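You operate a simulated robot arm through the tools that you are given. There is no shell and no other tool. Be economical: measure what you need, move in short steps, check, and stop when the job is done.

You are at the controls of a simulated robot arm. One attempt, no reset.

## Task
Take the white spool and put it on top of the grey pad. Take the blue spool and leave it on the red cabinet top. Open the top red cabinet drawer, put the yellow pulley from there on top of the green sheets and shut the drawer again. Fetch the teal brush and stand it on top of the wrapped pink pack. Take the red-band tube and leave it on the top of the middle belt. Open the right blue drawer, take the blue strap roll on the top of the middle belt and put it away in the inside of the right blue drawer and shut the drawer again. Open the sealer table drawer. Any order will do. Set down upright: white spool, teal brush, red-band tube.

It is judged by the outcome, as a careful person would: the job done as asked, and still so three seconds after it is handed in. It fails if anything else is knocked over, pushed out of place, dropped, spilled or broken. Flat cloth is picked up by pressing the open fingertips on it (5 to 10 N) and closing them slowly along it; thin cloth reads only 2 to 8 mm in the jaws.

## Robot
A 7-joint arm with a fingered hand on a trunk, on a base that drives. Base frame: it is fixed to the floor where the robot stands at the start and does not move with it; the origin is under the middle of the robot, x ahead of it, y to its left, z up; the surface under the hand at the start is at about z = 808. Readings come in mm, rad, newtons and seconds.
Its first joint turns from -2.601 to 2.601 rad. Places, roughly: blue spool (7x7x6 cm) [700, 400, 800]; blue strap roll (6x6x4 cm) [-3400, -1800, 600]; green sheets (27x21x6 cm) [3400, -2900, 1000]; grey pad (6x9x5 cm) [900, 0, 800]; inside of the right blue drawer [-9600, -3900, 600]; red cabinet top [3500, -2800, 900]; red-band tube (9x9x11 cm) [-6100, -2000, 700]; right blue drawer [-9500, -3900, 700]; sealer table drawer [-4100, -4900, 700]; teal brush (5x3x21 cm) [3400, -4500, 1000]; top of the middle belt [-3300, -1900, 600]; top red cabinet drawer [3300, -2800, 800]; white spool (5x5x6 cm) [600, 100, 800]; wrapped pink pack [1000, -1750, 250]; yellow pulley [3500, -2750, 750]. Payload 3.5 kg.
The tool frame sits at the grasp point between the pads (the TCP): z along the fingers, y along the line on which they close. The tips reach 30 mm beyond it. Largest opening 104 mm; the body of the gripper starts 35 mm behind the TCP. The gripper is a hand of 4 fingers: y runs from the thumb to the fingers, the wrist lies at [-15, -110, -186] in the tool frame, and closing takes about 1.5 s.
Orientation is told as [roll, pitch, yaw] about the base's x, y, z axes, in that order, counted from this pose: with the fingers straight down and the wrist toward the robot, the tool's x, y and z point along [0, 1, 0], [1, 0, 0] and [0, 0, -1] of the base frame.

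## Interface
- The arm moves only by the tool nudge_tool. Its argument "increments" is one flat list of numbers, 7 for each row, row after row: the shift along the base's x, y, z in mm, then the turn, a rotation vector about the base's x, y, z in rad, then the gripper command, from -1 (fully open) to 1 (shut), values between in proportion. In form: [dx, dy, dz, ax, ay, az, grip, dx, dy, dz, ax, ay, az, grip, ...]. A call has 1 to 10 rows; each row shifts and turns the commanded pose from where the row before left it. A row lasts 0.2 s, in which the tool goes at most 50 mm and 0.15 rad; a call with a longer step from one row to the next is refused whole, and so is a gripper value outside its range. Where a pose cannot be reached the arm comes as near as it can. A force on the tool above 40 N (or 10 N above the force at the start of the call, whichever is more), or a blocked arm, ends the call early, and 0.2 s more pass. Each finger travels about 45 mm/s and halts on what it meets, pressing with about 31 N; the grip force reading is that of the motor and also rises with nothing between the fingers. The clock runs only during rows and for 0.2 s after the last one: add rows that do not move to give the fingers time. It gives the time, the measured TCP pose, the force on the tool (base axes), the opening and the grip force at its end, in the units of the frame above (readings bear some noise), with the torque about the TCP (base axes, N m) and any sound that the robot's microphone picked up.
- Cameras (640 x 400 px; columns grow to the right, rows downward): "scene" is now at [43.6, 185.1, 1442.7]; the picture's right is [-0.05, -1.00, 0.00], its down [-0.48, 0.02, -0.87] and it looks along [0.87, -0.04, -0.49] (base axes); focal length 277 px, centre (320, 200). "wrist" rides on the gripper at [61, -92, -130] in the tool frame; the picture's right is [-0.81, 0.28, -0.52], its down [-0.53, -0.71, 0.46] and it looks along [-0.24, 0.64, 0.72] (tool axes); focal length 275 px, centre (320, 200).
- snapshot(camera): a new picture of that camera. It takes no simulated time.
- slide_trunk(by): slides the trunk up (or, below 0, down) by that many mm; the arm and the scene camera ride with it, the base frame stays. It gives what a move gives, with no picture.
- steer(legs): drives the robot by 1 to 6 legs, each [ahead, left, turn to the left] in mm, mm and rad, along the robot's own axes; the way and the turn of a leg run together, so that a leg with both is an arc; at most 1500 mm and 3.142 rad a leg. The arm and the cameras ride along, it lands a little off, and it stops where it bumps. It gives what a move gives.
- hand_shape(shape): the hand has 4 fingers and takes this shape, open, in about a second: jaw (thumb against the fingers, like two jaws); tri (thumb and two fingers); tip (a fingertip pinch); poke (one finger out to press); point (the index stretched); flat (the hand flat); cup (the hand cupped); fist (a fist). The gripper value then closes the fingers along that shape, each until it touches; the sizes above hold for jaw. It gives what a move gives, with no picture.
- head_to(pan, tilt): turns the head with the scene camera to pan (to the left, within 2.705 rad either way) and tilt (down, from -0.506 to 1.204), counted from straight ahead of the robot. It gives what a move gives.
- pixel_to_xyz(camera, pixels): for up to 12 pixels [column, row] of the newest picture of that camera ("zoom" is the newest enlarged one), the place [x, y, z] in the base frame of the surface seen there, good to about 2 mm, but the place of the scene camera against the robot may be out by one fixed shift of up to 25 mm in any direction. It takes no simulated time.
- inspect(camera, box): a new picture of the part [left, top, right, bottom] of that camera's present view, enlarged. It takes no simulated time.
- hand_in(): hands the job in; it is judged then, once.

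Go step by step. Measure first, check grasps and placings, and put right what went wrong. The budget is 329 turns and 208 pictures, counting those below and the enlarged ones. Unless the task says otherwise, let go and move clear before handing in, and close with one line.

The tools are called after "Emit:" by a JSON object that holds its "op" and its "data". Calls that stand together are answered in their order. nudge_tool: Moves the arm, as the interface text tells. Its arguments: {"type":"object","properties":{"increments":{"type":"array","items":{"type":"number"}}},"required":["increments"]} The other tools are called the same way: slide_trunk (by) slides the trunk up or down; hand_shape (shape) gives the hand a shape; steer (legs) drives the base; head_to (pan, tilt) turns the head that bears the scene camera; snapshot (camera) takes a picture; pixel_to_xyz (camera, pixels) gives the place of the surface under pixels of a picture; inspect (camera, box) takes an enlarged picture of a part of a camera's view; hand_in () hands the job in.

At the start:

```text
clock: 0.0
eef_pos: [643.3, 109.4, 1146.7]
tool_rot: [0.0, 0.0, -0.001]
contact_force: [-0.1, 0.4, 0.1]
wrist_torque: [-0.02, 0.0, -0.02]
grip_width: 104.0
grasp_force: 0.2
shape: jaw
trunk travel left (down, up): [-475.0, 235.0]
robot x, y, heading: [-1.1, 1.0, 0.004]
head pan, tilt: [-0.047, 0.506]
```

scene: 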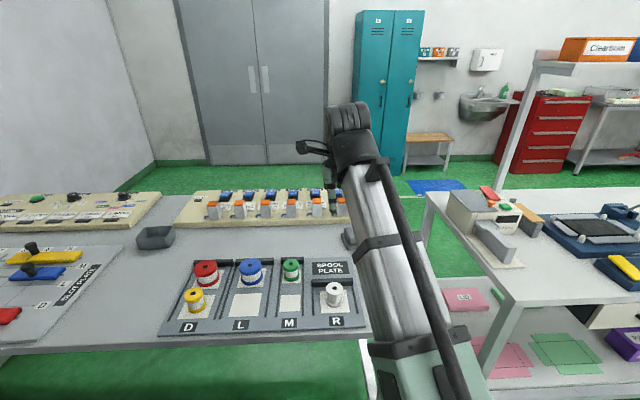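
wrist: 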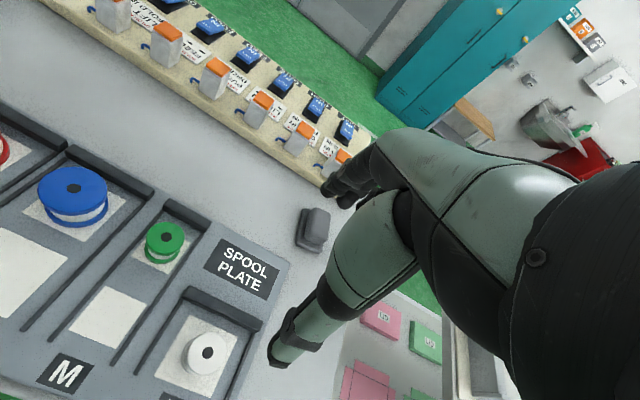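

The scene shows the white spool near (333,293), the blue spool near (250,272) and the small grey pad at wrist (313,228). I measure them first.

Emit:
{"op": "pixel_to_xyz", "data": {"camera": "scene", "pixels": [[333, 287], [333, 303], [250, 264], [250, 280], [349, 238], [320, 320], [250, 300], [485, 230], [340, 280]]}}

Emit:
{"op": "pixel_to_xyz", "data": {"camera": "wrist", "pixels": [[208, 352], [206, 362], [75, 187], [313, 220], [306, 238], [318, 240], [72, 215], [230, 345], [330, 213], [303, 212], [297, 240]]}}

Emit:
{"op": "inspect", "data": {"camera": "wrist", "box": [140, 180, 380, 400]}}

```text
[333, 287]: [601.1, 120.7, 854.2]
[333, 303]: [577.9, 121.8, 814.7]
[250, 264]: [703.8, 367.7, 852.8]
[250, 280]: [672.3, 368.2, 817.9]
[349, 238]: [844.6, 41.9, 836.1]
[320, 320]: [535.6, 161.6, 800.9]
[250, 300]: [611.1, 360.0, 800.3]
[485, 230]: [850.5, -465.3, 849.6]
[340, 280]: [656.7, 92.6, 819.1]
```

```text
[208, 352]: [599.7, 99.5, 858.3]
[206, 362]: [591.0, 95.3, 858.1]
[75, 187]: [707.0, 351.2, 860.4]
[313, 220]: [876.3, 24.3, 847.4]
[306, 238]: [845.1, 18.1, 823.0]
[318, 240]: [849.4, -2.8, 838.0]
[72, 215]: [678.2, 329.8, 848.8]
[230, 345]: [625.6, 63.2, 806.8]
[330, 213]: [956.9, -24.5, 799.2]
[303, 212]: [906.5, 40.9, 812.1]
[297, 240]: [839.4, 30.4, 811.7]
```

```text
1.82 times, centred on (260, 290) of wrist
```

zoom: 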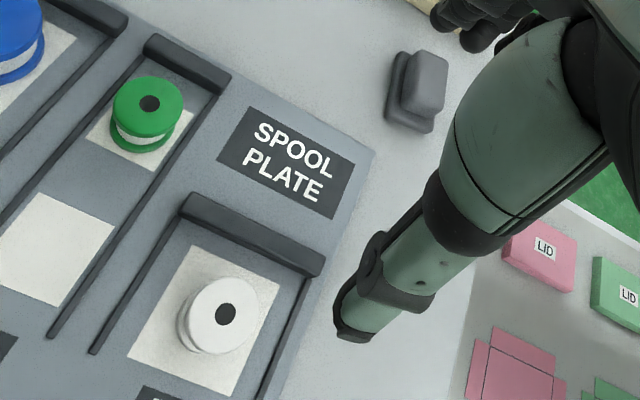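

The zoom shows the white spool disc around (224,315) and the grey pad around (415,90). I take finer points from it.

Emit:
{"op": "pixel_to_xyz", "data": {"camera": "zoom", "pixels": [[194, 315], [252, 312], [225, 283], [224, 347], [415, 60], [440, 62], [430, 105], [412, 100], [425, 80], [402, 110], [310, 262], [300, 290]]}}

```text
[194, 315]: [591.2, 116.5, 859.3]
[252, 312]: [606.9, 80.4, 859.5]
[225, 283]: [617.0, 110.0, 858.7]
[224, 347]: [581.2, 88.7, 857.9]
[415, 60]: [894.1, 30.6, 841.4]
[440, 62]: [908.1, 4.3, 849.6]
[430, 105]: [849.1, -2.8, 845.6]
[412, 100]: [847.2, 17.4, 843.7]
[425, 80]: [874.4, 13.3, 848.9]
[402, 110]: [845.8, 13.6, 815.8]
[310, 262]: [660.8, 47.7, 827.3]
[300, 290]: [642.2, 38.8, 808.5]
```

White spool centre is about (599, 98), top z 859; the pad top is about z 849. I move above the spool with the hand partly closed.

Emit:
{"op": "nudge_tool", "data": {"increments": [-22, -5.5, -42, 0, 0, 0, -0.4, -22, -5.5, -42, 0, 0, 0, -0.4, 0, 0, -45, 0, 0, 0, -0.4, 0, 0, -45, 0, 0, 0, -0.4, 0, 0, -40, 0, 0, 0, -0.4, 0, 0, -28, 0, 0, 0, -0.4, 0, 0, 0, 0, 0, 0, -0.4]}}

Emit:
{"op": "snapshot", "data": {"camera": "wrist"}}

Emit:
{"op": "snapshot", "data": {"camera": "scene"}}

```text
clock: 1.6
eef_pos: [600.3, 99.6, 901.8]
tool_rot: [0.002, -0.002, 0.0]
contact_force: [0.5, 0.2, -0.7]
wrist_torque: [0.0, -0.03, 0.01]
grip_width: 73.0
grasp_force: 0.0
shape: jaw
trunk travel left (down, up): [-475.0, 235.0]
robot x, y, heading: [-1.0, -0.8, -0.002]
head pan, tilt: [-0.047, 0.506]
```

```text
204 pictures are left
```

wrist: 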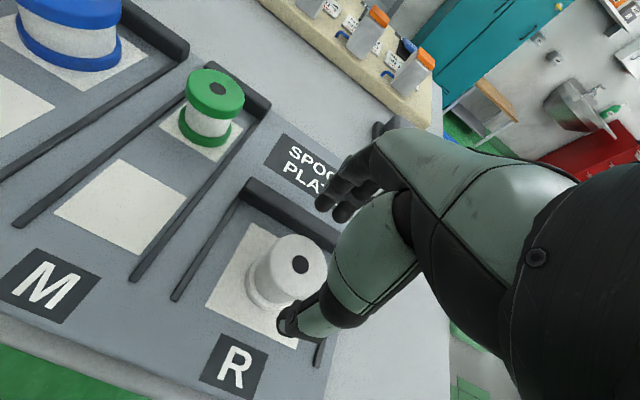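

```text
203 pictures are left
```

scene: 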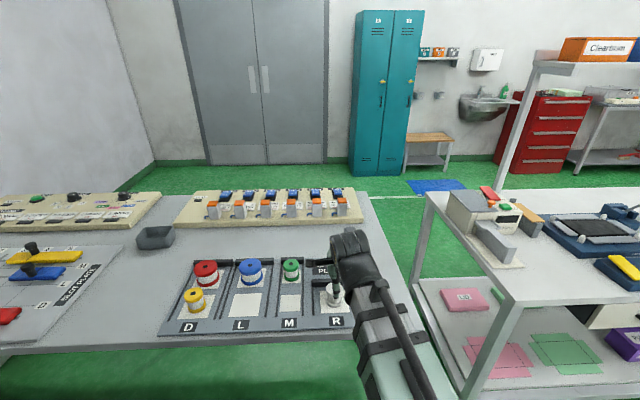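

The spool's hole at (300,265) is where the TCP will come down, with the thumb and fingers on either side. I descend and close.

Emit:
{"op": "nudge_tool", "data": {"increments": [-0.5, -0.5, -30, 0, 0, 0, -0.4, 0, 0, -26, 0, 0, 0, -0.4, 0, 0, 0, 0, 0, 0, -0.4, 0, 0, 0, 0, 0, 0, 0.3, 0, 0, 0, 0, 0, 0, 0.6, 0, 0, 0, 0, 0, 0, 0.6, 0, 0, 0, 0, 0, 0, 0.6]}}

Emit:
{"op": "snapshot", "data": {"camera": "wrist"}}

```text
clock: 3.2
eef_pos: [599.9, 98.2, 847.8]
tool_rot: [0.0, 0.0, 0.001]
contact_force: [-0.3, 0.4, 1.1]
wrist_torque: [0.01, -0.05, -0.01]
grip_width: 33.0
grasp_force: 30.9
shape: jaw
trunk travel left (down, up): [-475.0, 235.0]
robot x, y, heading: [2.6, 0.1, -0.004]
head pan, tilt: [-0.047, 0.506]
```

```text
202 pictures are left
```

wrist: 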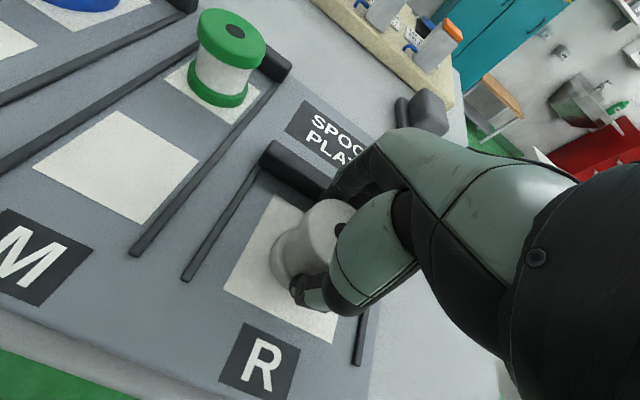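

The hand holds the spool's waist (33 mm, 31 N). I lift it and look at the pad from nearby.

Emit:
{"op": "nudge_tool", "data": {"increments": [0, 0, 20, 0, 0, 0, 0.6, 0, 0, 40, 0, 0, 0, 0.6, 0, 0, 40, 0, 0, 0, 0.6, 40, -15, 10, 0, 0, 0, 0.6, 40, -15, 0, 0, 0, 0, 0.6, 40, -15, 0, 0, 0, 0, 0.6, 40, -15, 0, 0, 0, 0, 0.6, 30, -10, 0, 0, 0, 0, 0.6, 0, 0, 0, 0, 0, 0, 0.6]}}

Emit:
{"op": "snapshot", "data": {"camera": "wrist"}}

```text
clock: 5.2
eef_pos: [788.4, 29.6, 955.7]
tool_rot: [0.001, 0.0, 0.001]
contact_force: [0.0, 0.2, -1.5]
wrist_torque: [-0.02, 0.01, -0.05]
grip_width: 32.9
grasp_force: 30.8
shape: jaw
trunk travel left (down, up): [-475.0, 235.0]
robot x, y, heading: [-3.4, 0.9, -0.002]
head pan, tilt: [-0.047, 0.506]
```

```text
201 pictures are left
```

wrist: 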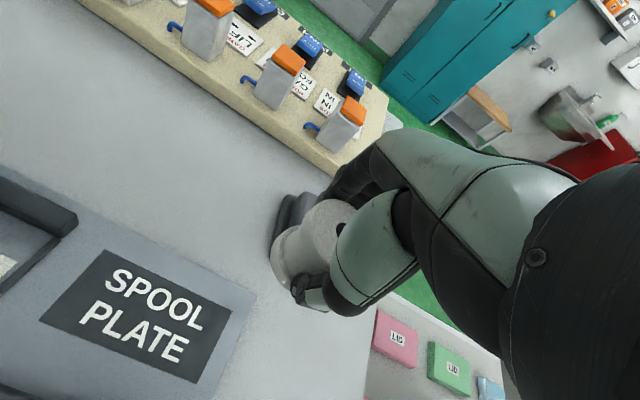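

The held spool hides the pad, so I shift to the right by 90 mm to see it.

Emit:
{"op": "nudge_tool", "data": {"increments": [0, -45, 0, 0, 0, 0, 0.6, 0, -45, 0, 0, 0, 0, 0.6, 0, 0, 0, 0, 0, 0, 0.6]}}

Emit:
{"op": "inspect", "data": {"camera": "wrist", "box": [160, 100, 360, 300]}}

```text
clock: 6.0
eef_pos: [788.5, -60.2, 956.1]
tool_rot: [0.0, 0.001, 0.002]
contact_force: [0.6, -0.3, -1.2]
wrist_torque: [0.05, 0.0, -0.02]
grip_width: 32.8
grasp_force: 31.4
shape: jaw
trunk travel left (down, up): [-475.0, 235.0]
robot x, y, heading: [1.1, 0.2, -0.002]
head pan, tilt: [-0.047, 0.506]
```

```text
2.00 times, centred on (260, 200) of wrist
```

zoom: 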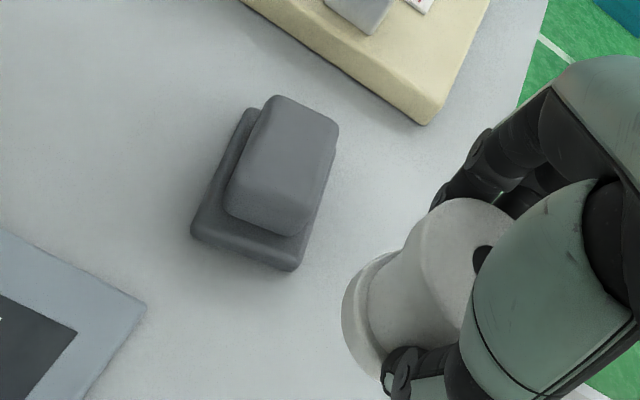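

Emit:
{"op": "pixel_to_xyz", "data": {"camera": "zoom", "pixels": [[280, 105], [328, 130], [300, 215], [245, 190], [285, 160], [270, 190], [310, 150], [260, 150], [310, 190], [200, 230], [293, 262], [245, 115]]}}

```text
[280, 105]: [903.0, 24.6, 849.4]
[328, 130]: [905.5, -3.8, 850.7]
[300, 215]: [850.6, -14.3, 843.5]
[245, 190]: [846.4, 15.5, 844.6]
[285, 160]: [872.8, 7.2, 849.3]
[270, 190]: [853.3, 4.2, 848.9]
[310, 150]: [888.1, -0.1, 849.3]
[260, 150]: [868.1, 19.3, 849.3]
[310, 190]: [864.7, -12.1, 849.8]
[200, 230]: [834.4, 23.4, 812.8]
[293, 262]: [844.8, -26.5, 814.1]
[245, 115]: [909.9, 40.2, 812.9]
```

The pad top is centred at (876, 5.5), z 849. I carry the spool there and lower it with the force in view.

Emit:
{"op": "nudge_tool", "data": {"increments": [30, 22, 0, 0, 0, 0, 0.6, 30, 22, 0, 0, 0, 0, 0.6, 28, 21.5, 0, 0, 0, 0, 0.6, 0, 0, -30, 0, 0, 0, 0.6, 0, 0, -20, 0, 0, 0, 0.6, 0, 0, -10, 0, 0, 0, 0.6, 0, 0, 0, 0, 0, 0, 0.6]}}

Emit:
{"op": "nudge_tool", "data": {"increments": [0, 0, -2, 0, 0, 0, 0.6, 0, 0, -2, 0, 0, 0, 0.6, 0, 0, 0, 0, 0, 0, 0.6]}}

Emit:
{"op": "snapshot", "data": {"camera": "wrist"}}

```text
clock: 7.6
eef_pos: [877.9, 4.3, 896.1]
tool_rot: [0.0, 0.0, 0.001]
contact_force: [0.5, -0.6, -0.3]
wrist_torque: [-0.01, -0.01, -0.04]
grip_width: 32.6
grasp_force: 30.8
shape: jaw
trunk travel left (down, up): [-475.0, 235.0]
robot x, y, heading: [0.5, -1.2, 0.002]
head pan, tilt: [-0.047, 0.506]
```

```text
clock: 8.4
eef_pos: [878.6, 3.4, 890.0]
tool_rot: [0.0, 0.0, 0.002]
contact_force: [0.2, 0.0, -1.5]
wrist_torque: [0.02, -0.02, 0.04]
grip_width: 32.6
grasp_force: 31.0
shape: jaw
trunk travel left (down, up): [-475.0, 235.0]
robot x, y, heading: [0.9, -2.0, 0.003]
head pan, tilt: [-0.047, 0.506]
```

```text
199 pictures are left
```

wrist: 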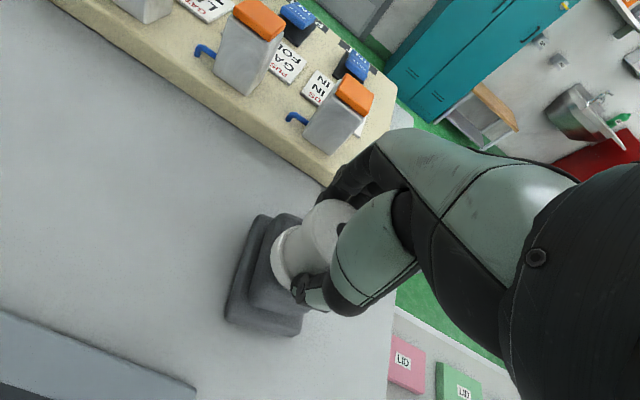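

No contact yet at z 890; I creep down until the force rises.

Emit:
{"op": "nudge_tool", "data": {"increments": [-2, 2, -1, 0, 0, 0, 0.6, 0, 0, -1, 0, 0, 0, 0.6, 0, 0, 0, 0, 0, 0, 0.6]}}

Emit:
{"op": "nudge_tool", "data": {"increments": [0, 0, -1, 0, 0, 0, 0.6, 0, 0, 0, 0, 0, 0, 0.6]}}

Emit:
{"op": "nudge_tool", "data": {"increments": [0, 0, -1, 0, 0, 0, 0.6, 0, 0, 0, 0, 0, 0, 0.6]}}

Emit:
{"op": "inspect", "data": {"camera": "wrist", "box": [200, 160, 400, 360]}}

```text
clock: 9.2
eef_pos: [874.4, 6.6, 890.8]
tool_rot: [-0.001, 0.001, 0.001]
contact_force: [1.2, 0.7, 3.3]
wrist_torque: [-0.03, -0.12, -0.02]
grip_width: 32.6
grasp_force: 30.6
shape: jaw
trunk travel left (down, up): [-475.0, 235.0]
robot x, y, heading: [-0.2, 0.4, 0.002]
head pan, tilt: [-0.047, 0.506]
```

```text
clock: 9.8
eef_pos: [875.3, 6.4, 890.5]
tool_rot: [-0.001, -0.002, -0.001]
contact_force: [0.5, -0.1, 6.9]
wrist_torque: [-0.08, -0.17, -0.02]
grip_width: 33.1
grasp_force: 31.5
shape: jaw
trunk travel left (down, up): [-475.0, 235.0]
robot x, y, heading: [1.3, 2.3, -0.003]
head pan, tilt: [-0.047, 0.506]
```

```text
clock: 10.4
eef_pos: [874.8, 6.8, 888.7]
tool_rot: [0.001, -0.001, -0.001]
contact_force: [-0.7, 0.4, 11.6]
wrist_torque: [-0.09, -0.31, -0.01]
grip_width: 33.3
grasp_force: 30.9
shape: jaw
trunk travel left (down, up): [-475.0, 235.0]
robot x, y, heading: [-1.3, -1.3, -0.005]
head pan, tilt: [-0.047, 0.506]
```

```text
2.00 times, centred on (300, 260) of wrist
```

zoom: 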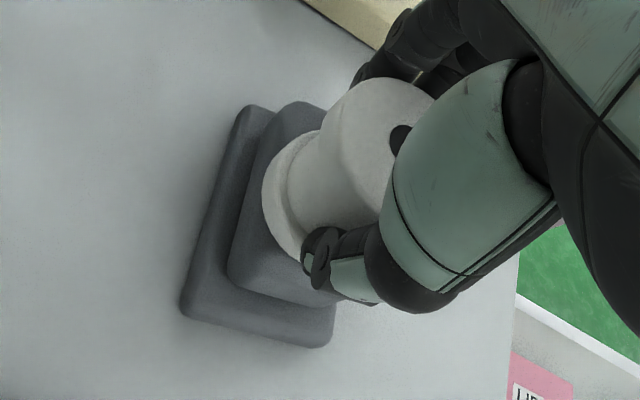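

Contact is there (11.6 N) with the spool seated on the pad. I ease off, open slowly and rise.

Emit:
{"op": "nudge_tool", "data": {"increments": [0, 0, 1.5, 0, 0, 0, 0.5, 0, 0, 0, 0, 0, 0, 0.3, 0, 0, 0, 0, 0, 0, 0.1, 0, 0, 0, 0, 0, 0, -0.1, 0, 0, 0, 0, 0, 0, -0.3, 0, 0, 0, 0, 0, 0, -0.5, 0, 0, 0, 0, 0, 0, -0.5]}}

Emit:
{"op": "nudge_tool", "data": {"increments": [0, 0, 20, 0, 0, 0, -0.5, 0, 0, 40, 0, 0, 0, -0.5, 0, 0, 40, 0, 0, 0, -0.5, -20, 40, 10, 0, 0, 0, -0.5, -20, 45, 0, 0, 0, 0, -0.5, -20, 45, 0, 0, 0, 0, -0.5, 0, 0, 0, 0, 0, 0, -0.5]}}

Emit:
{"op": "snapshot", "data": {"camera": "wrist"}}

Emit:
{"op": "snapshot", "data": {"camera": "scene"}}

```text
clock: 12.0
eef_pos: [874.9, 7.8, 890.6]
tool_rot: [0.001, 0.0, 0.0]
contact_force: [0.5, 0.1, 0.8]
wrist_torque: [-0.05, 0.03, -0.01]
grip_width: 77.8
grasp_force: 0.0
shape: jaw
trunk travel left (down, up): [-475.0, 235.0]
robot x, y, heading: [0.9, 0.2, -0.001]
head pan, tilt: [-0.047, 0.506]
```

```text
clock: 13.6
eef_pos: [814.1, 138.0, 998.0]
tool_rot: [0.0, -0.001, 0.0]
contact_force: [-0.2, -0.1, -0.1]
wrist_torque: [0.0, 0.01, -0.01]
grip_width: 77.8
grasp_force: 0.0
shape: jaw
trunk travel left (down, up): [-475.0, 235.0]
robot x, y, heading: [-3.9, -1.2, 0.0]
head pan, tilt: [-0.047, 0.506]
```

```text
197 pictures are left
```

wrist: 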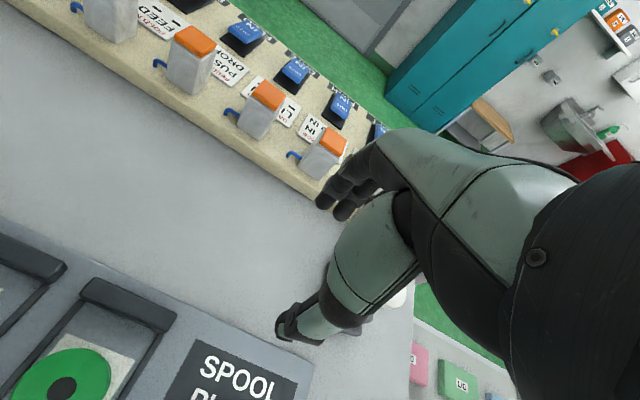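

```text
196 pictures are left
```

scene: 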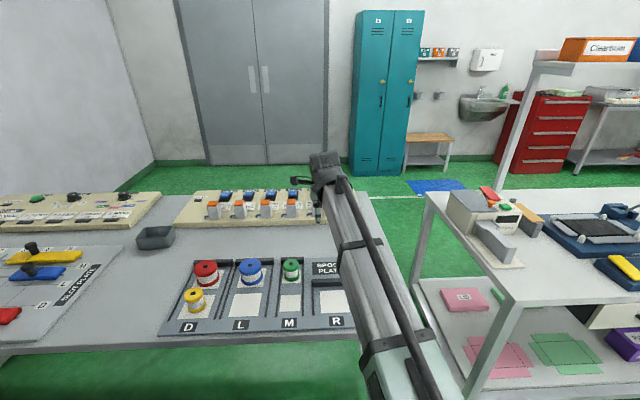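

The white spool is released out of view behind the arm. I move towards the blue spool near (700,350) and look at the pad too.

Emit:
{"op": "nudge_tool", "data": {"increments": [-30, 35, 0, 0, 0, 0, -0.5, -25, 35, 0, 0, 0, 0, -0.5, -25, 35, 0, 0, 0, 0, -0.5, -24, 35, 0, 0, 0, 0, -0.8, -10, 35, 0, 0, 0, 0, -1, -10, 5, -10, 0, 0, 0, -1, 0, 0, 0, 0, 0, 0, -1]}}

Emit:
{"op": "snapshot", "data": {"camera": "wrist"}}

Emit:
{"op": "inspect", "data": {"camera": "scene", "box": [160, 200, 400, 350]}}

```text
clock: 15.2
eef_pos: [693.3, 317.3, 991.5]
tool_rot: [0.0, -0.001, 0.001]
contact_force: [-0.1, -0.4, -0.2]
wrist_torque: [0.04, 0.0, 0.0]
grip_width: 103.7
grasp_force: 0.1
shape: jaw
trunk travel left (down, up): [-475.0, 235.0]
robot x, y, heading: [3.1, -1.1, -0.003]
head pan, tilt: [-0.047, 0.506]
```

```text
195 pictures are left
```

wrist: 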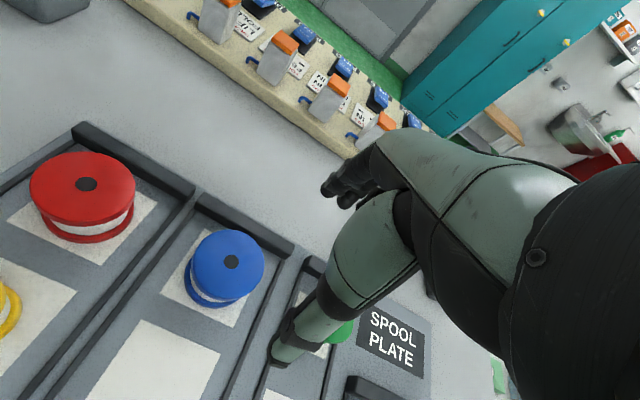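

```text
2.67 times, centred on (280, 275) of scene
```

zoom: 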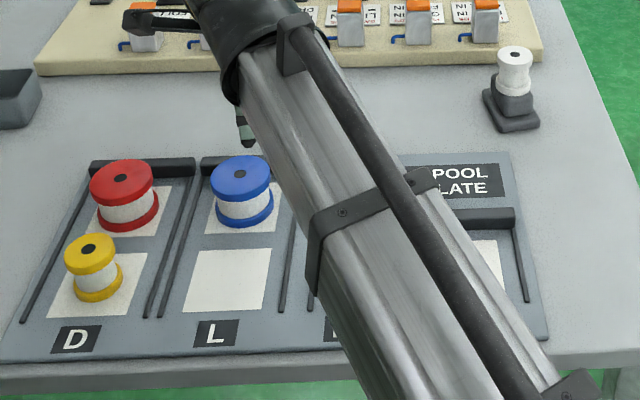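

The white spool stands upright on the pad (zoom 515,70). Now the blue spool's disc is at wrist (228,262); I measure it.

Emit:
{"op": "pixel_to_xyz", "data": {"camera": "wrist", "pixels": [[197, 262], [260, 258], [230, 236], [228, 288], [190, 290], [220, 315], [240, 220], [280, 255], [232, 370], [165, 210]]}}

```text
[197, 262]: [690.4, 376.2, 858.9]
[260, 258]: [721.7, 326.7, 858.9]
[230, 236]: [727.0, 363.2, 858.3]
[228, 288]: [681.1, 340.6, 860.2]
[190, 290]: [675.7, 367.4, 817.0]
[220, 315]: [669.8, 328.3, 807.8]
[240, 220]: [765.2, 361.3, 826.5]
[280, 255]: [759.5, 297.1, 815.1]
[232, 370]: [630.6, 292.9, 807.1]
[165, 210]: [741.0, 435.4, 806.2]
```

Centre (704, 351.5), top z 859. I check where the rear wall's near edge lies before lowering the fingers.

Emit:
{"op": "pixel_to_xyz", "data": {"camera": "wrist", "pixels": [[205, 205], [205, 212], [250, 228], [262, 240], [270, 248], [270, 256], [284, 246], [208, 220]]}}

```text
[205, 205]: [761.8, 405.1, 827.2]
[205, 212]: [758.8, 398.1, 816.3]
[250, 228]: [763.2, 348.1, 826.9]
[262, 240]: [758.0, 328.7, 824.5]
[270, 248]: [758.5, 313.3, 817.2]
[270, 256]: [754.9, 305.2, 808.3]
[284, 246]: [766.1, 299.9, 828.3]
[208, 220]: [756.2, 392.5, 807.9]
```

The wall face is at x ≈ 757, so an opening of 82 mm fits. I go above the spool, check, then lower.

Emit:
{"op": "nudge_tool", "data": {"increments": [9, 34, -30, 0, 0, 0, -0.58, 0, 0, -40, 0, 0, 0, -0.58, 0, 0, -20, 0, 0, 0, -0.58, 0, 0, 0, 0, 0, 0, -0.58]}}

Emit:
{"op": "snapshot", "data": {"camera": "wrist"}}

```text
clock: 16.2
eef_pos: [699.5, 351.6, 899.7]
tool_rot: [0.0, -0.001, -0.001]
contact_force: [-0.9, -0.4, -0.2]
wrist_torque: [-0.03, 0.03, -0.02]
grip_width: 82.2
grasp_force: 0.1
shape: jaw
trunk travel left (down, up): [-475.0, 235.0]
robot x, y, heading: [-0.4, -1.3, -0.003]
head pan, tilt: [-0.047, 0.506]
```

```text
193 pictures are left
```

wrist: 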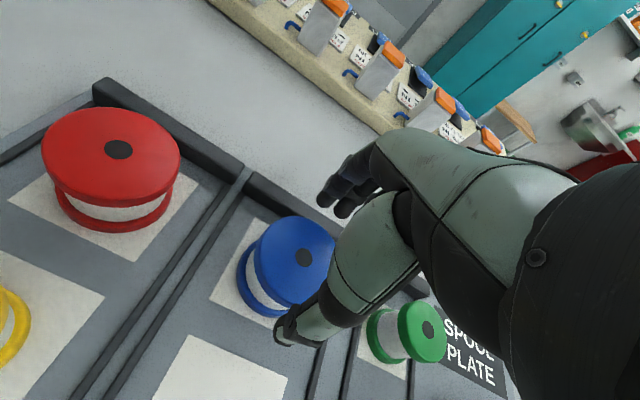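

The fingers straddle the blue spool. I lower to z 850 and close.

Emit:
{"op": "nudge_tool", "data": {"increments": [3, 0, -30, 0, 0, 0, -0.58, 0, 0, -18, 0, 0, 0, -0.58, 0, 0, 0, 0, 0, 0, -0.58, 0, 0, 0, 0, 0, 0, 0, 0, 0, 0, 0, 0, 0, 0.4, 0, 0, 0, 0, 0, 0, 0.6, 0, 0, 0, 0, 0, 0, 0.6, 0, 0, 0, 0, 0, 0, 0.6]}}

Emit:
{"op": "nudge_tool", "data": {"increments": [0, 0, 15, 0, 0, 0, 0.6, 0, 0, 35, 0, 0, 0, 0.6, 0, 0, 40, 0, 0, 0, 0.6, 0, 0, 40, 0, 0, 0, 0.6, 0, 0, 0, 0, 0, 0, 0.6]}}

Emit:
{"op": "snapshot", "data": {"camera": "wrist"}}

```text
clock: 18.0
eef_pos: [703.4, 348.5, 852.1]
tool_rot: [0.0, -0.001, 0.0]
contact_force: [0.0, -0.2, -0.4]
wrist_torque: [0.01, -0.03, -0.01]
grip_width: 52.3
grasp_force: 31.2
shape: jaw
trunk travel left (down, up): [-475.0, 235.0]
robot x, y, heading: [1.9, 0.7, -0.001]
head pan, tilt: [-0.047, 0.506]
```

```text
clock: 19.2
eef_pos: [703.1, 352.7, 980.2]
tool_rot: [0.001, 0.001, 0.001]
contact_force: [-0.1, -0.5, -2.0]
wrist_torque: [0.02, 0.03, 0.03]
grip_width: 52.2
grasp_force: 31.5
shape: jaw
trunk travel left (down, up): [-475.0, 235.0]
robot x, y, heading: [-2.3, 0.6, -0.001]
head pan, tilt: [-0.047, 0.506]
```

```text
192 pictures are left
```

wrist: 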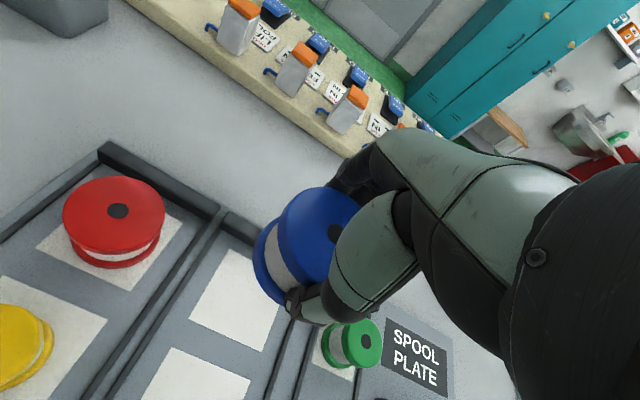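

Blue spool is held (52 mm). I raise and centre the arm, and look around for a driving route.

Emit:
{"op": "nudge_tool", "data": {"increments": [0, -30, 40, 0, 0, 0, 0.6, -20, -40, 40, 0, 0, 0, 0.6, -20, -40, 40, 0, 0, 0, 0.6, -20, -40, 0, 0, 0, 0, 0.6, -20, -40, 0, 0, 0, 0, 0.6, -20, -40, 0, 0, 0, 0, 0.6, -20, -40, 0, 0, 0, 0, 0.6, 0, -40, 0, 0, 0, 0, 0.6, 0, 0, 0, 0, 0, 0, 0.6]}}

Emit:
{"op": "head_to", "data": {"pan": -1.0, "tilt": 0.4}}

Emit:
{"op": "snapshot", "data": {"camera": "scene"}}

Emit:
{"op": "head_to", "data": {"pan": -2.2, "tilt": 0.4}}

Emit:
{"op": "snapshot", "data": {"camera": "scene"}}

Emit:
{"op": "head_to", "data": {"pan": 2.6, "tilt": 0.4}}

Emit:
{"op": "snapshot", "data": {"camera": "scene"}}

```text
refused: row 2 steps farther than a row can; nothing moved
```

```text
clock: 20.4
eef_pos: [704.0, 351.7, 980.8]
tool_rot: [0.001, -0.002, 0.0]
contact_force: [-0.1, -0.9, -2.2]
wrist_torque: [0.03, 0.03, -0.01]
grip_width: 51.8
grasp_force: 30.9
shape: jaw
trunk travel left (down, up): [-475.0, 235.0]
robot x, y, heading: [-0.9, -2.2, 0.001]
head pan, tilt: [-1.0, 0.4]
```

```text
191 pictures are left
```

scene: 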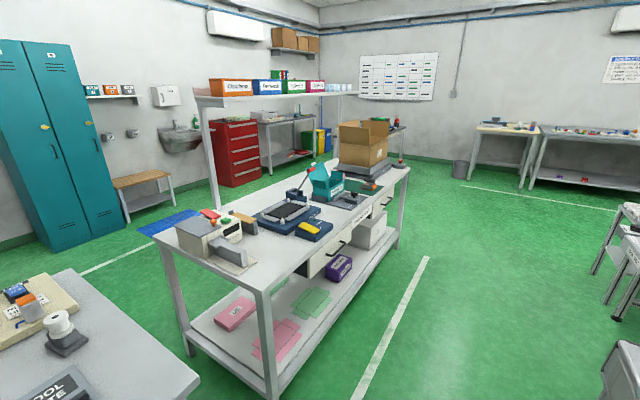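

```text
clock: 21.8
eef_pos: [703.8, 352.5, 980.6]
tool_rot: [0.0, 0.001, 0.001]
contact_force: [-0.3, -0.3, -2.5]
wrist_torque: [0.01, -0.01, 0.0]
grip_width: 52.1
grasp_force: 31.4
shape: jaw
trunk travel left (down, up): [-475.0, 235.0]
robot x, y, heading: [-1.1, 0.3, 0.001]
head pan, tilt: [-2.201, 0.4]
```

```text
190 pictures are left
```

scene: 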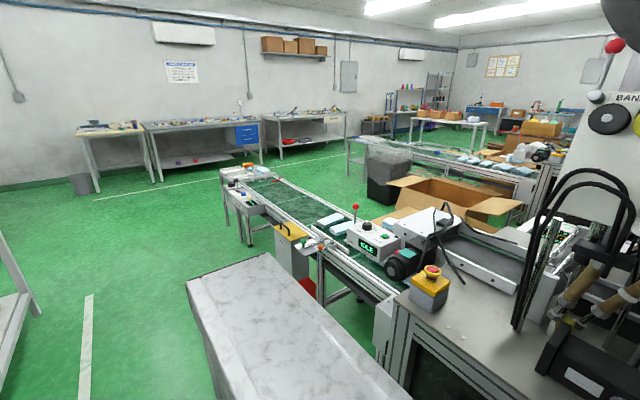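

```text
clock: 25.6
eef_pos: [703.5, 352.6, 981.0]
tool_rot: [0.0, -0.002, 0.0]
contact_force: [0.0, -0.4, -2.2]
wrist_torque: [0.03, 0.0, 0.02]
grip_width: 52.2
grasp_force: 30.8
shape: jaw
trunk travel left (down, up): [-475.0, 235.0]
robot x, y, heading: [-3.7, -0.5, 0.002]
head pan, tilt: [2.601, 0.4]
```

```text
189 pictures are left
```

scene: 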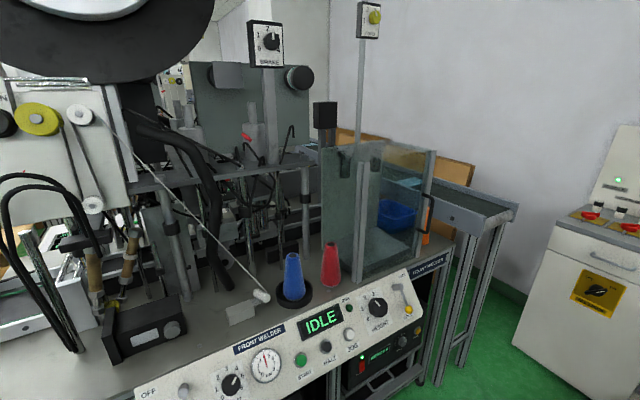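

A machine stands close behind, so room is narrow. I measure its front edge and then pull the arm to the centre.

Emit:
{"op": "pixel_to_xyz", "data": {"camera": "scene", "pixels": [[270, 395], [345, 375], [420, 320], [438, 382], [520, 350], [150, 385], [470, 330]]}}

Emit:
{"op": "nudge_tool", "data": {"increments": [0, -30, 35, 0, 0, 0, 0.6, -15, -30, 35, 0, 0, 0, 0.6, -15, -30, 35, 0, 0, 0, 0.6, -20, -42, 0, 0, 0, 0, 0.6, -20, -42, 0, 0, 0, 0, 0.6, -20, -42, 0, 0, 0, 0, 0.6, -20, -42, 0, 0, 0, 0, 0.6, 0, -42, 0, 0, 0, 0, 0.6, 0, -42, 0, 0, 0, 0, 0.6, 0, 0, 0, 0, 0, 0, 0.6]}}

Emit:
{"op": "head_to", "data": {"pan": -2.6, "tilt": 0.8}}

Emit:
{"op": "snapshot", "data": {"camera": "scene"}}

Emit:
{"op": "pixel_to_xyz", "data": {"camera": "scene", "pixels": [[320, 380], [320, 300], [320, 200], [100, 300], [100, 200], [100, 100], [200, 200], [450, 200], [450, 300], [450, 380], [20, 380], [200, 380]]}}

```text
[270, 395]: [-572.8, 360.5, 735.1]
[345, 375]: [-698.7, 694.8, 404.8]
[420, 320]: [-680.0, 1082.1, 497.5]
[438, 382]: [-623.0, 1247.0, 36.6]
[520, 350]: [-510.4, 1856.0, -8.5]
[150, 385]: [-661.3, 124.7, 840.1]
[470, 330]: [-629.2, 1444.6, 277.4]
```

```text
clock: 27.8
eef_pos: [592.9, 10.6, 1085.3]
tool_rot: [0.0, -0.001, 0.0]
contact_force: [0.0, -0.9, -2.0]
wrist_torque: [0.01, 0.03, 0.02]
grip_width: 51.9
grasp_force: 30.8
shape: jaw
trunk travel left (down, up): [-475.0, 235.0]
robot x, y, heading: [1.8, -1.8, -0.0]
head pan, tilt: [2.601, 0.4]
```

```text
clock: 31.9
eef_pos: [592.3, 9.7, 1084.6]
tool_rot: [0.0, 0.0, 0.0]
contact_force: [-0.5, 0.4, -1.7]
wrist_torque: [0.02, -0.03, 0.01]
grip_width: 51.9
grasp_force: 30.9
shape: jaw
trunk travel left (down, up): [-475.0, 235.0]
robot x, y, heading: [-2.3, 1.0, -0.0]
head pan, tilt: [-2.601, 0.799]
```

```text
188 pictures are left
```

scene: 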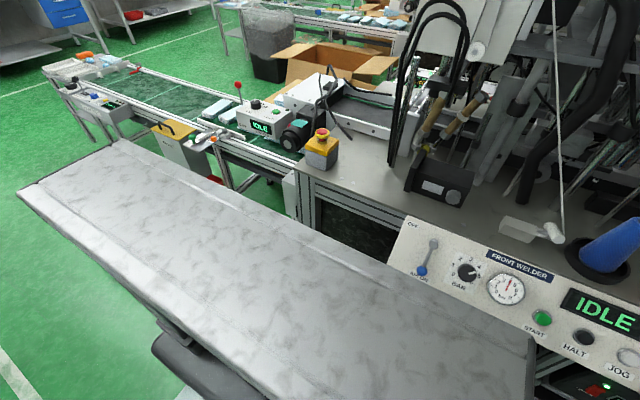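

```text
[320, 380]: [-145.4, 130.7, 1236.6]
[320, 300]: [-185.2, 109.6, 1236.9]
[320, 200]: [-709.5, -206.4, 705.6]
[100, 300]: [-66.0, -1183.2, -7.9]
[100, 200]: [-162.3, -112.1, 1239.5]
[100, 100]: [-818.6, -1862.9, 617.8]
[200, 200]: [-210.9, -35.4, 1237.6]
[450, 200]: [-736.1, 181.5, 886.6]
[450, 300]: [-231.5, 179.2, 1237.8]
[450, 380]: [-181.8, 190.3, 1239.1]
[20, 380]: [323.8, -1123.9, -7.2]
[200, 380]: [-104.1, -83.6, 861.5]
```

What looked like a slab is the robot's own back (z 1237). The route runs to the right (-y) and around table 2; I measure it.

Emit:
{"op": "head_to", "data": {"pan": -1.1, "tilt": 0.45}}

Emit:
{"op": "snapshot", "data": {"camera": "scene"}}

Emit:
{"op": "pixel_to_xyz", "data": {"camera": "scene", "pixels": [[293, 275], [100, 240], [445, 140], [443, 220], [300, 360], [520, 320], [210, 190], [320, 395], [530, 180], [600, 200], [460, 180], [390, 130]]}}

```text
clock: 33.5
eef_pos: [592.8, 11.3, 1085.6]
tool_rot: [-0.001, -0.001, -0.001]
contact_force: [-0.5, -0.7, -2.2]
wrist_torque: [-0.03, 0.02, 0.01]
grip_width: 52.0
grasp_force: 30.5
shape: jaw
trunk travel left (down, up): [-475.0, 235.0]
robot x, y, heading: [-3.6, 2.5, -0.004]
head pan, tilt: [-1.1, 0.45]
```

```text
187 pictures are left
```

scene: 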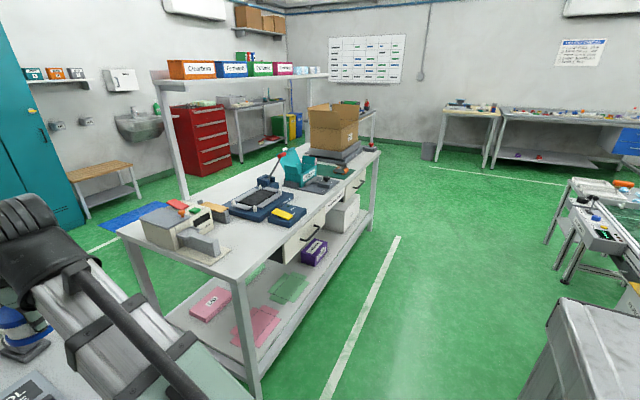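

```text
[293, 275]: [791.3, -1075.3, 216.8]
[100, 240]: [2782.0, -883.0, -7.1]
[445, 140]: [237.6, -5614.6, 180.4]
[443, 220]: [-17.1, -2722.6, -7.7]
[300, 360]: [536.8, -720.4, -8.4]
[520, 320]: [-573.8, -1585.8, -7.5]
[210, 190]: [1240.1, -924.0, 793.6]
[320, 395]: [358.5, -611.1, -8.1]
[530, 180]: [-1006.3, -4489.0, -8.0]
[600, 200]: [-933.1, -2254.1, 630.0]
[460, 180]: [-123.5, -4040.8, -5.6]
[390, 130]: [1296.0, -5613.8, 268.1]
```

Emit:
{"op": "pixel_to_xyz", "data": {"camera": "scene", "pixels": [[369, 232], [378, 152], [352, 210], [235, 278], [245, 350], [250, 174], [330, 240], [313, 262], [200, 172], [230, 165]]}}

Emit:
{"op": "inspect", "data": {"camera": "scene", "box": [180, 60, 400, 200]}}

```text
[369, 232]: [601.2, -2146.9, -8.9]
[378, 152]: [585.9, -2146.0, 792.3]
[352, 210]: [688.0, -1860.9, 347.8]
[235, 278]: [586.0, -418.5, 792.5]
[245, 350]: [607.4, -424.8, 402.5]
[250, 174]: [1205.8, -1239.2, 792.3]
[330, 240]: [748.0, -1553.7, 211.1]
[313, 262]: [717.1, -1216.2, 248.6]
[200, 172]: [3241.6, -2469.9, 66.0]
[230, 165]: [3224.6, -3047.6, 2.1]
```

```text
2.86 times, centred on (290, 130) of scene
```

zoom: 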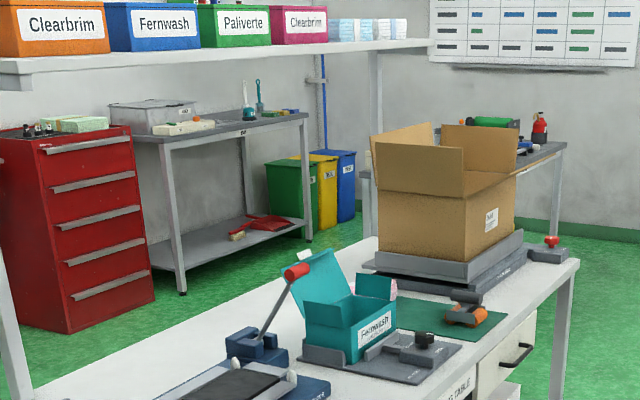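

Table 2 spans x 586–1250, y −420 to −2146; the cabinet front is at x ≈ 3230. I turn right, drive along the aisle past the table, turn back and approach the cabinet.

Emit:
{"op": "steer", "data": {"legs": [[0, 0, -1.571], [1400, 0, 0], [1400, 0, 0], [0, 0, 1.571], [1500, 0, 0], [600, 0, 0]]}}

Emit:
{"op": "head_to", "data": {"pan": 0, "tilt": 0.45}}

Emit:
{"op": "snapshot", "data": {"camera": "scene"}}

```text
clock: 64.8
eef_pos: [2721.0, -2848.4, 1085.4]
tool_rot: [0.0, 0.001, -0.018]
contact_force: [-0.2, 0.4, -2.2]
wrist_torque: [0.02, 0.02, -0.02]
grip_width: 51.1
grasp_force: 30.6
shape: jaw
trunk travel left (down, up): [-475.0, 235.0]
robot x, y, heading: [2128.6, -2848.4, -0.019]
head pan, tilt: [-1.1, 0.45]
```

```text
clock: 66.1
eef_pos: [2719.7, -2848.4, 1084.6]
tool_rot: [-0.001, -0.001, -0.02]
contact_force: [0.0, 1.0, -2.0]
wrist_torque: [-0.06, 0.0, 0.0]
grip_width: 51.0
grasp_force: 30.5
shape: jaw
trunk travel left (down, up): [-475.0, 235.0]
robot x, y, heading: [2125.9, -2848.1, -0.021]
head pan, tilt: [0.0, 0.45]
```

```text
185 pictures are left
```

scene: 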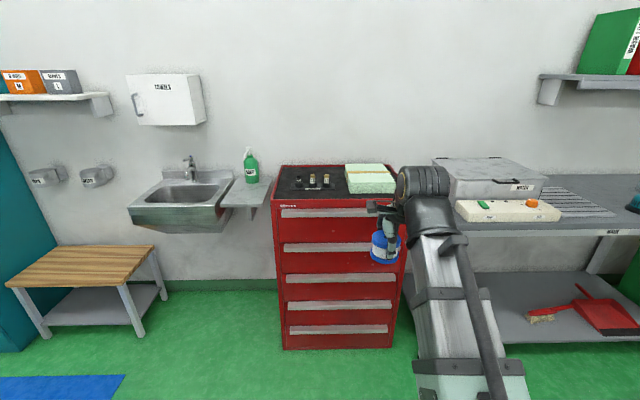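

Emit:
{"op": "inspect", "data": {"camera": "scene", "box": [260, 150, 420, 260]}}

Emit:
{"op": "pixel_to_xyz", "data": {"camera": "scene", "pixels": [[280, 170], [277, 198], [345, 195], [300, 183], [325, 181], [350, 192], [392, 192], [345, 170], [382, 166], [370, 175], [310, 214], [290, 205]]}}

```text
3.64 times, centred on (340, 205) of scene
```

zoom: 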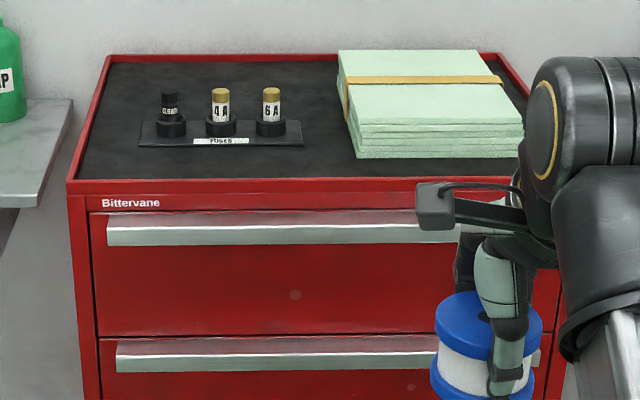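

```text
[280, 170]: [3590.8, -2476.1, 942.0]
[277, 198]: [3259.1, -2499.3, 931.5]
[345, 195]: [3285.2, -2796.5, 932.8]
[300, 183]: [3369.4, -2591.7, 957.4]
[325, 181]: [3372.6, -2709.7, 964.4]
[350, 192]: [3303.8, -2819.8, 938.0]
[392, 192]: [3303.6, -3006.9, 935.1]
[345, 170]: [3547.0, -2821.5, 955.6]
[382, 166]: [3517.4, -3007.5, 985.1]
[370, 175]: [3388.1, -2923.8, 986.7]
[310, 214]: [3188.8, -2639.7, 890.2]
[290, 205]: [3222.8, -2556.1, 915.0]
```

The cabinet top is at z ≈ 932; free room lies behind the fuse stand around (3485, −2640). I drive closer.

Emit:
{"op": "steer", "data": {"legs": [[575, 160, 0.02]]}}

Emit:
{"op": "snapshot", "data": {"camera": "wrist"}}

Emit:
{"op": "snapshot", "data": {"camera": "scene"}}

```text
clock: 69.5
eef_pos: [3294.9, -2691.3, 1084.8]
tool_rot: [0.0, 0.0, -0.01]
contact_force: [-0.9, -0.9, -2.0]
wrist_torque: [0.0, 0.02, 0.03]
grip_width: 51.0
grasp_force: 31.1
shape: jaw
trunk travel left (down, up): [-475.0, 235.0]
robot x, y, heading: [2700.9, -2696.6, -0.01]
head pan, tilt: [0.0, 0.45]
```

```text
183 pictures are left
```

wrist: 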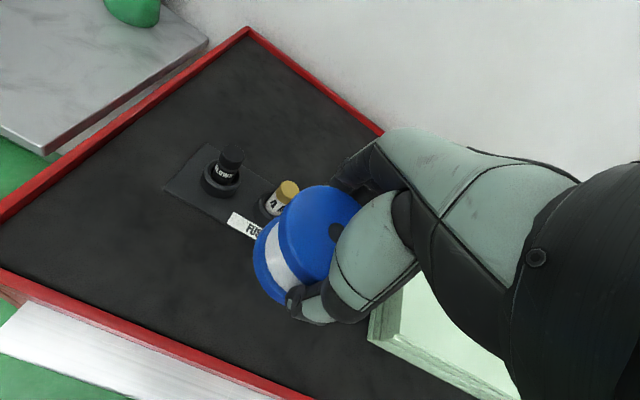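

```text
182 pictures are left
```

scene: 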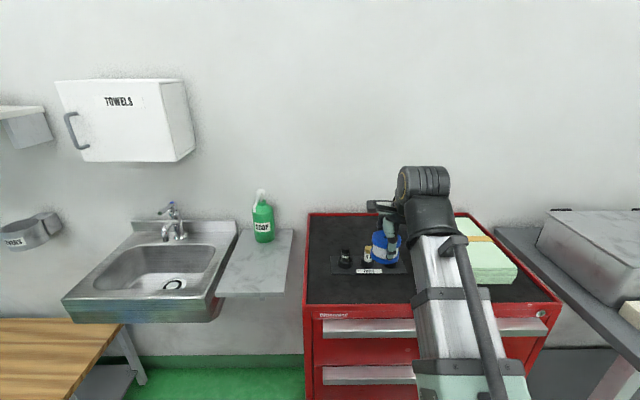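

Emit:
{"op": "pixel_to_xyz", "data": {"camera": "wrist", "pixels": [[230, 155], [220, 180], [290, 187], [200, 145], [170, 190], [250, 32], [383, 133], [300, 110], [250, 120], [5, 200], [100, 250], [400, 335]]}}

Emit:
{"op": "pixel_to_xyz", "data": {"camera": "scene", "pixels": [[344, 252], [368, 249], [331, 273], [311, 216], [306, 300]]}}

```text
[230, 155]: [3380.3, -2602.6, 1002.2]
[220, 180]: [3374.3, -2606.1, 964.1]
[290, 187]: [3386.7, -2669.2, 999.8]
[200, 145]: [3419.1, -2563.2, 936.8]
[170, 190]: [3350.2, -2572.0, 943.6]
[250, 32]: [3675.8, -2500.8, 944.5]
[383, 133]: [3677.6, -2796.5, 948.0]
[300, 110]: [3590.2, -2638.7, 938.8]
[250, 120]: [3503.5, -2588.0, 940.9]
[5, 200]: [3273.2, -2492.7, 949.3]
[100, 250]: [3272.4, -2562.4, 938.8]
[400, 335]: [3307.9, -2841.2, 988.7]
```

```text
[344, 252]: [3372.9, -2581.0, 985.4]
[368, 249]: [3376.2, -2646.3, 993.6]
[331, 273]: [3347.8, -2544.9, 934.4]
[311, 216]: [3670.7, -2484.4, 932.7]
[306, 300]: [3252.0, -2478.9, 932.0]
```

The surface is at z ≈ 939 and the fuses reach 1003, so I carry the spool over them to (3530, −2640) and lower it.

Emit:
{"op": "nudge_tool", "data": {"increments": [40, 9, 0, 0, 0, 0, 0.6, 40, 9, 0, 0, 0, 0, 0.6, 40, 9, 0, 0, 0, 0, 0.6, 40, 9, 0, 0, 0, 0, 0.6, 40, 9, 0, 0, 0, 0, 0.6, 35, 6, 0, 0, 0, 0, 0.6, 0, 0, -40, 0, 0, 0, 0.6, 0, 0, -40, 0, 0, 0, 0.6, 0, 0, -12, 0, 0, 0, 0.6, 0, 0, 0, 0, 0, 0, 0.6]}}

Emit:
{"op": "nudge_tool", "data": {"increments": [0, 0, -2, 0, 0, 0, 0.6, 0, 0, -2, 0, 0, 0, 0.6, 0, 0, 0, 0, 0, 0, 0.6]}}

Emit:
{"op": "nudge_tool", "data": {"increments": [0, 0, -2, 0, 0, 0, 0.6, 0, 0, 0, 0, 0, 0, 0.6]}}

Emit:
{"op": "snapshot", "data": {"camera": "wrist"}}

```text
clock: 71.7
eef_pos: [3529.3, -2639.3, 993.1]
tool_rot: [0.0, 0.0, -0.01]
contact_force: [0.3, 0.7, -2.0]
wrist_torque: [-0.01, -0.02, -0.05]
grip_width: 51.1
grasp_force: 30.9
shape: jaw
trunk travel left (down, up): [-475.0, 235.0]
robot x, y, heading: [2703.7, -2693.9, -0.006]
head pan, tilt: [0.0, 0.45]
```

```text
clock: 72.5
eef_pos: [3529.9, -2639.9, 990.3]
tool_rot: [0.001, 0.0, -0.01]
contact_force: [0.8, -0.8, -2.3]
wrist_torque: [0.02, 0.02, 0.04]
grip_width: 51.2
grasp_force: 31.2
shape: jaw
trunk travel left (down, up): [-475.0, 235.0]
robot x, y, heading: [2702.7, -2697.7, -0.011]
head pan, tilt: [0.0, 0.45]
```

```text
clock: 73.1
eef_pos: [3531.1, -2639.8, 987.3]
tool_rot: [0.0, 0.0, -0.01]
contact_force: [0.4, 0.7, -2.1]
wrist_torque: [-0.01, 0.02, 0.01]
grip_width: 51.0
grasp_force: 30.9
shape: jaw
trunk travel left (down, up): [-475.0, 235.0]
robot x, y, heading: [2703.2, -2698.6, -0.005]
head pan, tilt: [0.0, 0.45]
```

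```text
181 pictures are left
```

wrist: 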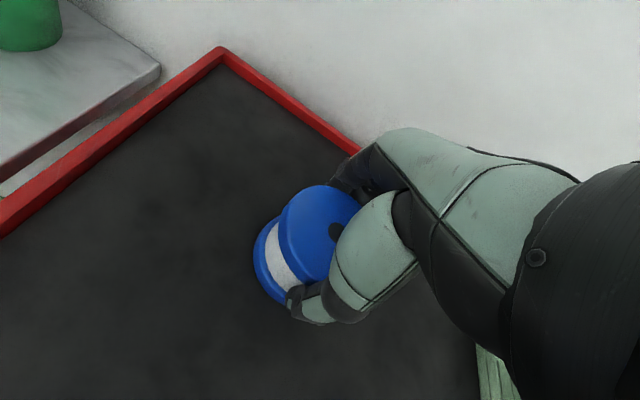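

Emit:
{"op": "nudge_tool", "data": {"increments": [0, 0, -2, 0, 0, 0, 0.6, 0, 0, 0, 0, 0, 0, 0.6]}}

Emit:
{"op": "nudge_tool", "data": {"increments": [0, 0, -2, 0, 0, 0, 0.6, 0, 0, 0, 0, 0, 0, 0.6]}}

Emit:
{"op": "nudge_tool", "data": {"increments": [0, 0, -2, 0, 0, 0, 0.6, 0, 0, 0, 0, 0, 0, 0.6]}}

```text
clock: 73.7
eef_pos: [3530.4, -2640.0, 986.9]
tool_rot: [0.001, 0.001, -0.012]
contact_force: [0.1, 0.3, -2.5]
wrist_torque: [0.01, 0.0, 0.0]
grip_width: 51.3
grasp_force: 31.6
shape: jaw
trunk travel left (down, up): [-475.0, 235.0]
robot x, y, heading: [2704.7, -2696.9, -0.011]
head pan, tilt: [0.0, 0.45]
```

```text
clock: 74.3
eef_pos: [3530.1, -2639.2, 984.1]
tool_rot: [0.001, 0.001, -0.011]
contact_force: [0.4, 0.9, 1.7]
wrist_torque: [-0.01, -0.07, 0.01]
grip_width: 51.4
grasp_force: 31.0
shape: jaw
trunk travel left (down, up): [-475.0, 235.0]
robot x, y, heading: [2704.3, -2695.7, -0.009]
head pan, tilt: [0.0, 0.45]
```

```text
clock: 74.9
eef_pos: [3529.9, -2639.4, 983.3]
tool_rot: [0.0, -0.003, -0.01]
contact_force: [3.1, 1.3, 16.2]
wrist_torque: [0.03, -0.23, 0.03]
grip_width: 51.7
grasp_force: 30.8
shape: jaw
trunk travel left (down, up): [-475.0, 235.0]
robot x, y, heading: [2704.7, -2698.8, -0.012]
head pan, tilt: [0.0, 0.45]
```

The spool is on the surface (16 N). I ease off, open and rise.

Emit:
{"op": "nudge_tool", "data": {"increments": [0, 0, 2, 0, 0, 0, 0.4, 0, 0, 0, 0, 0, 0, 0.1, 0, 0, 0, 0, 0, 0, -0.2, 0, 0, 0, 0, 0, 0, -0.5, 0, 0, 0, 0, 0, 0, -0.7, 0, 0, 0, 0, 0, 0, -0.7, 0, 0, 0, 0, 0, 0, -0.7]}}

Emit:
{"op": "nudge_tool", "data": {"increments": [0, 0, 25, 0, 0, 0, -0.7, 0, 0, 45, 0, 0, 0, -0.7, 0, 0, 45, 0, 0, 0, -0.7, -45, 0, 10, 0, 0, 0, -0.7, -45, 0, 10, 0, 0, 0, -0.7, -45, 0, 10, 0, 0, 0, -0.7, -45, 0, 0, 0, 0, 0, -0.7, -45, 0, 0, 0, 0, 0, -0.7, 0, 0, 0, 0, 0, 0, -0.7]}}

Emit:
{"op": "snapshot", "data": {"camera": "wrist"}}

Emit:
{"op": "snapshot", "data": {"camera": "scene"}}

```text
clock: 76.5
eef_pos: [3530.3, -2639.3, 983.2]
tool_rot: [-0.001, 0.001, -0.011]
contact_force: [0.4, -0.2, -0.2]
wrist_torque: [0.01, 0.03, -0.03]
grip_width: 88.1
grasp_force: 0.1
shape: jaw
trunk travel left (down, up): [-475.0, 235.0]
robot x, y, heading: [2703.5, -2695.6, -0.012]
head pan, tilt: [0.0, 0.45]
```

```text
clock: 78.5
eef_pos: [3306.9, -2639.1, 1129.6]
tool_rot: [0.0, -0.001, -0.01]
contact_force: [-1.8, 0.9, 0.6]
wrist_torque: [-0.01, -0.04, -0.03]
grip_width: 88.2
grasp_force: 0.0
shape: jaw
trunk travel left (down, up): [-475.0, 235.0]
robot x, y, heading: [2702.3, -2696.6, -0.013]
head pan, tilt: [0.0, 0.45]
```

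```text
180 pictures are left
```

wrist: 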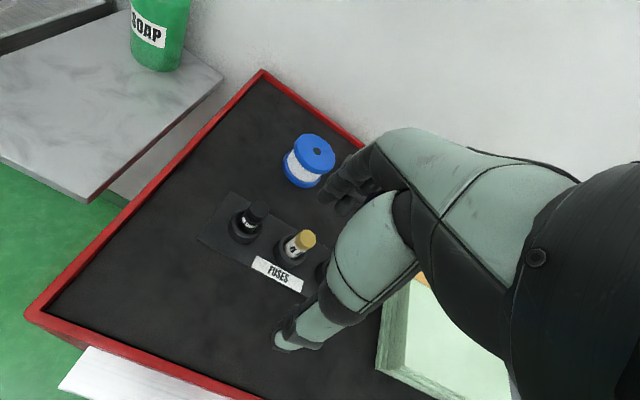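

```text
179 pictures are left
```

scene: 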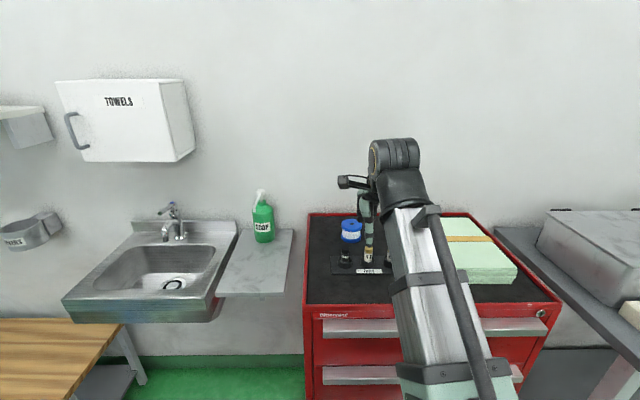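

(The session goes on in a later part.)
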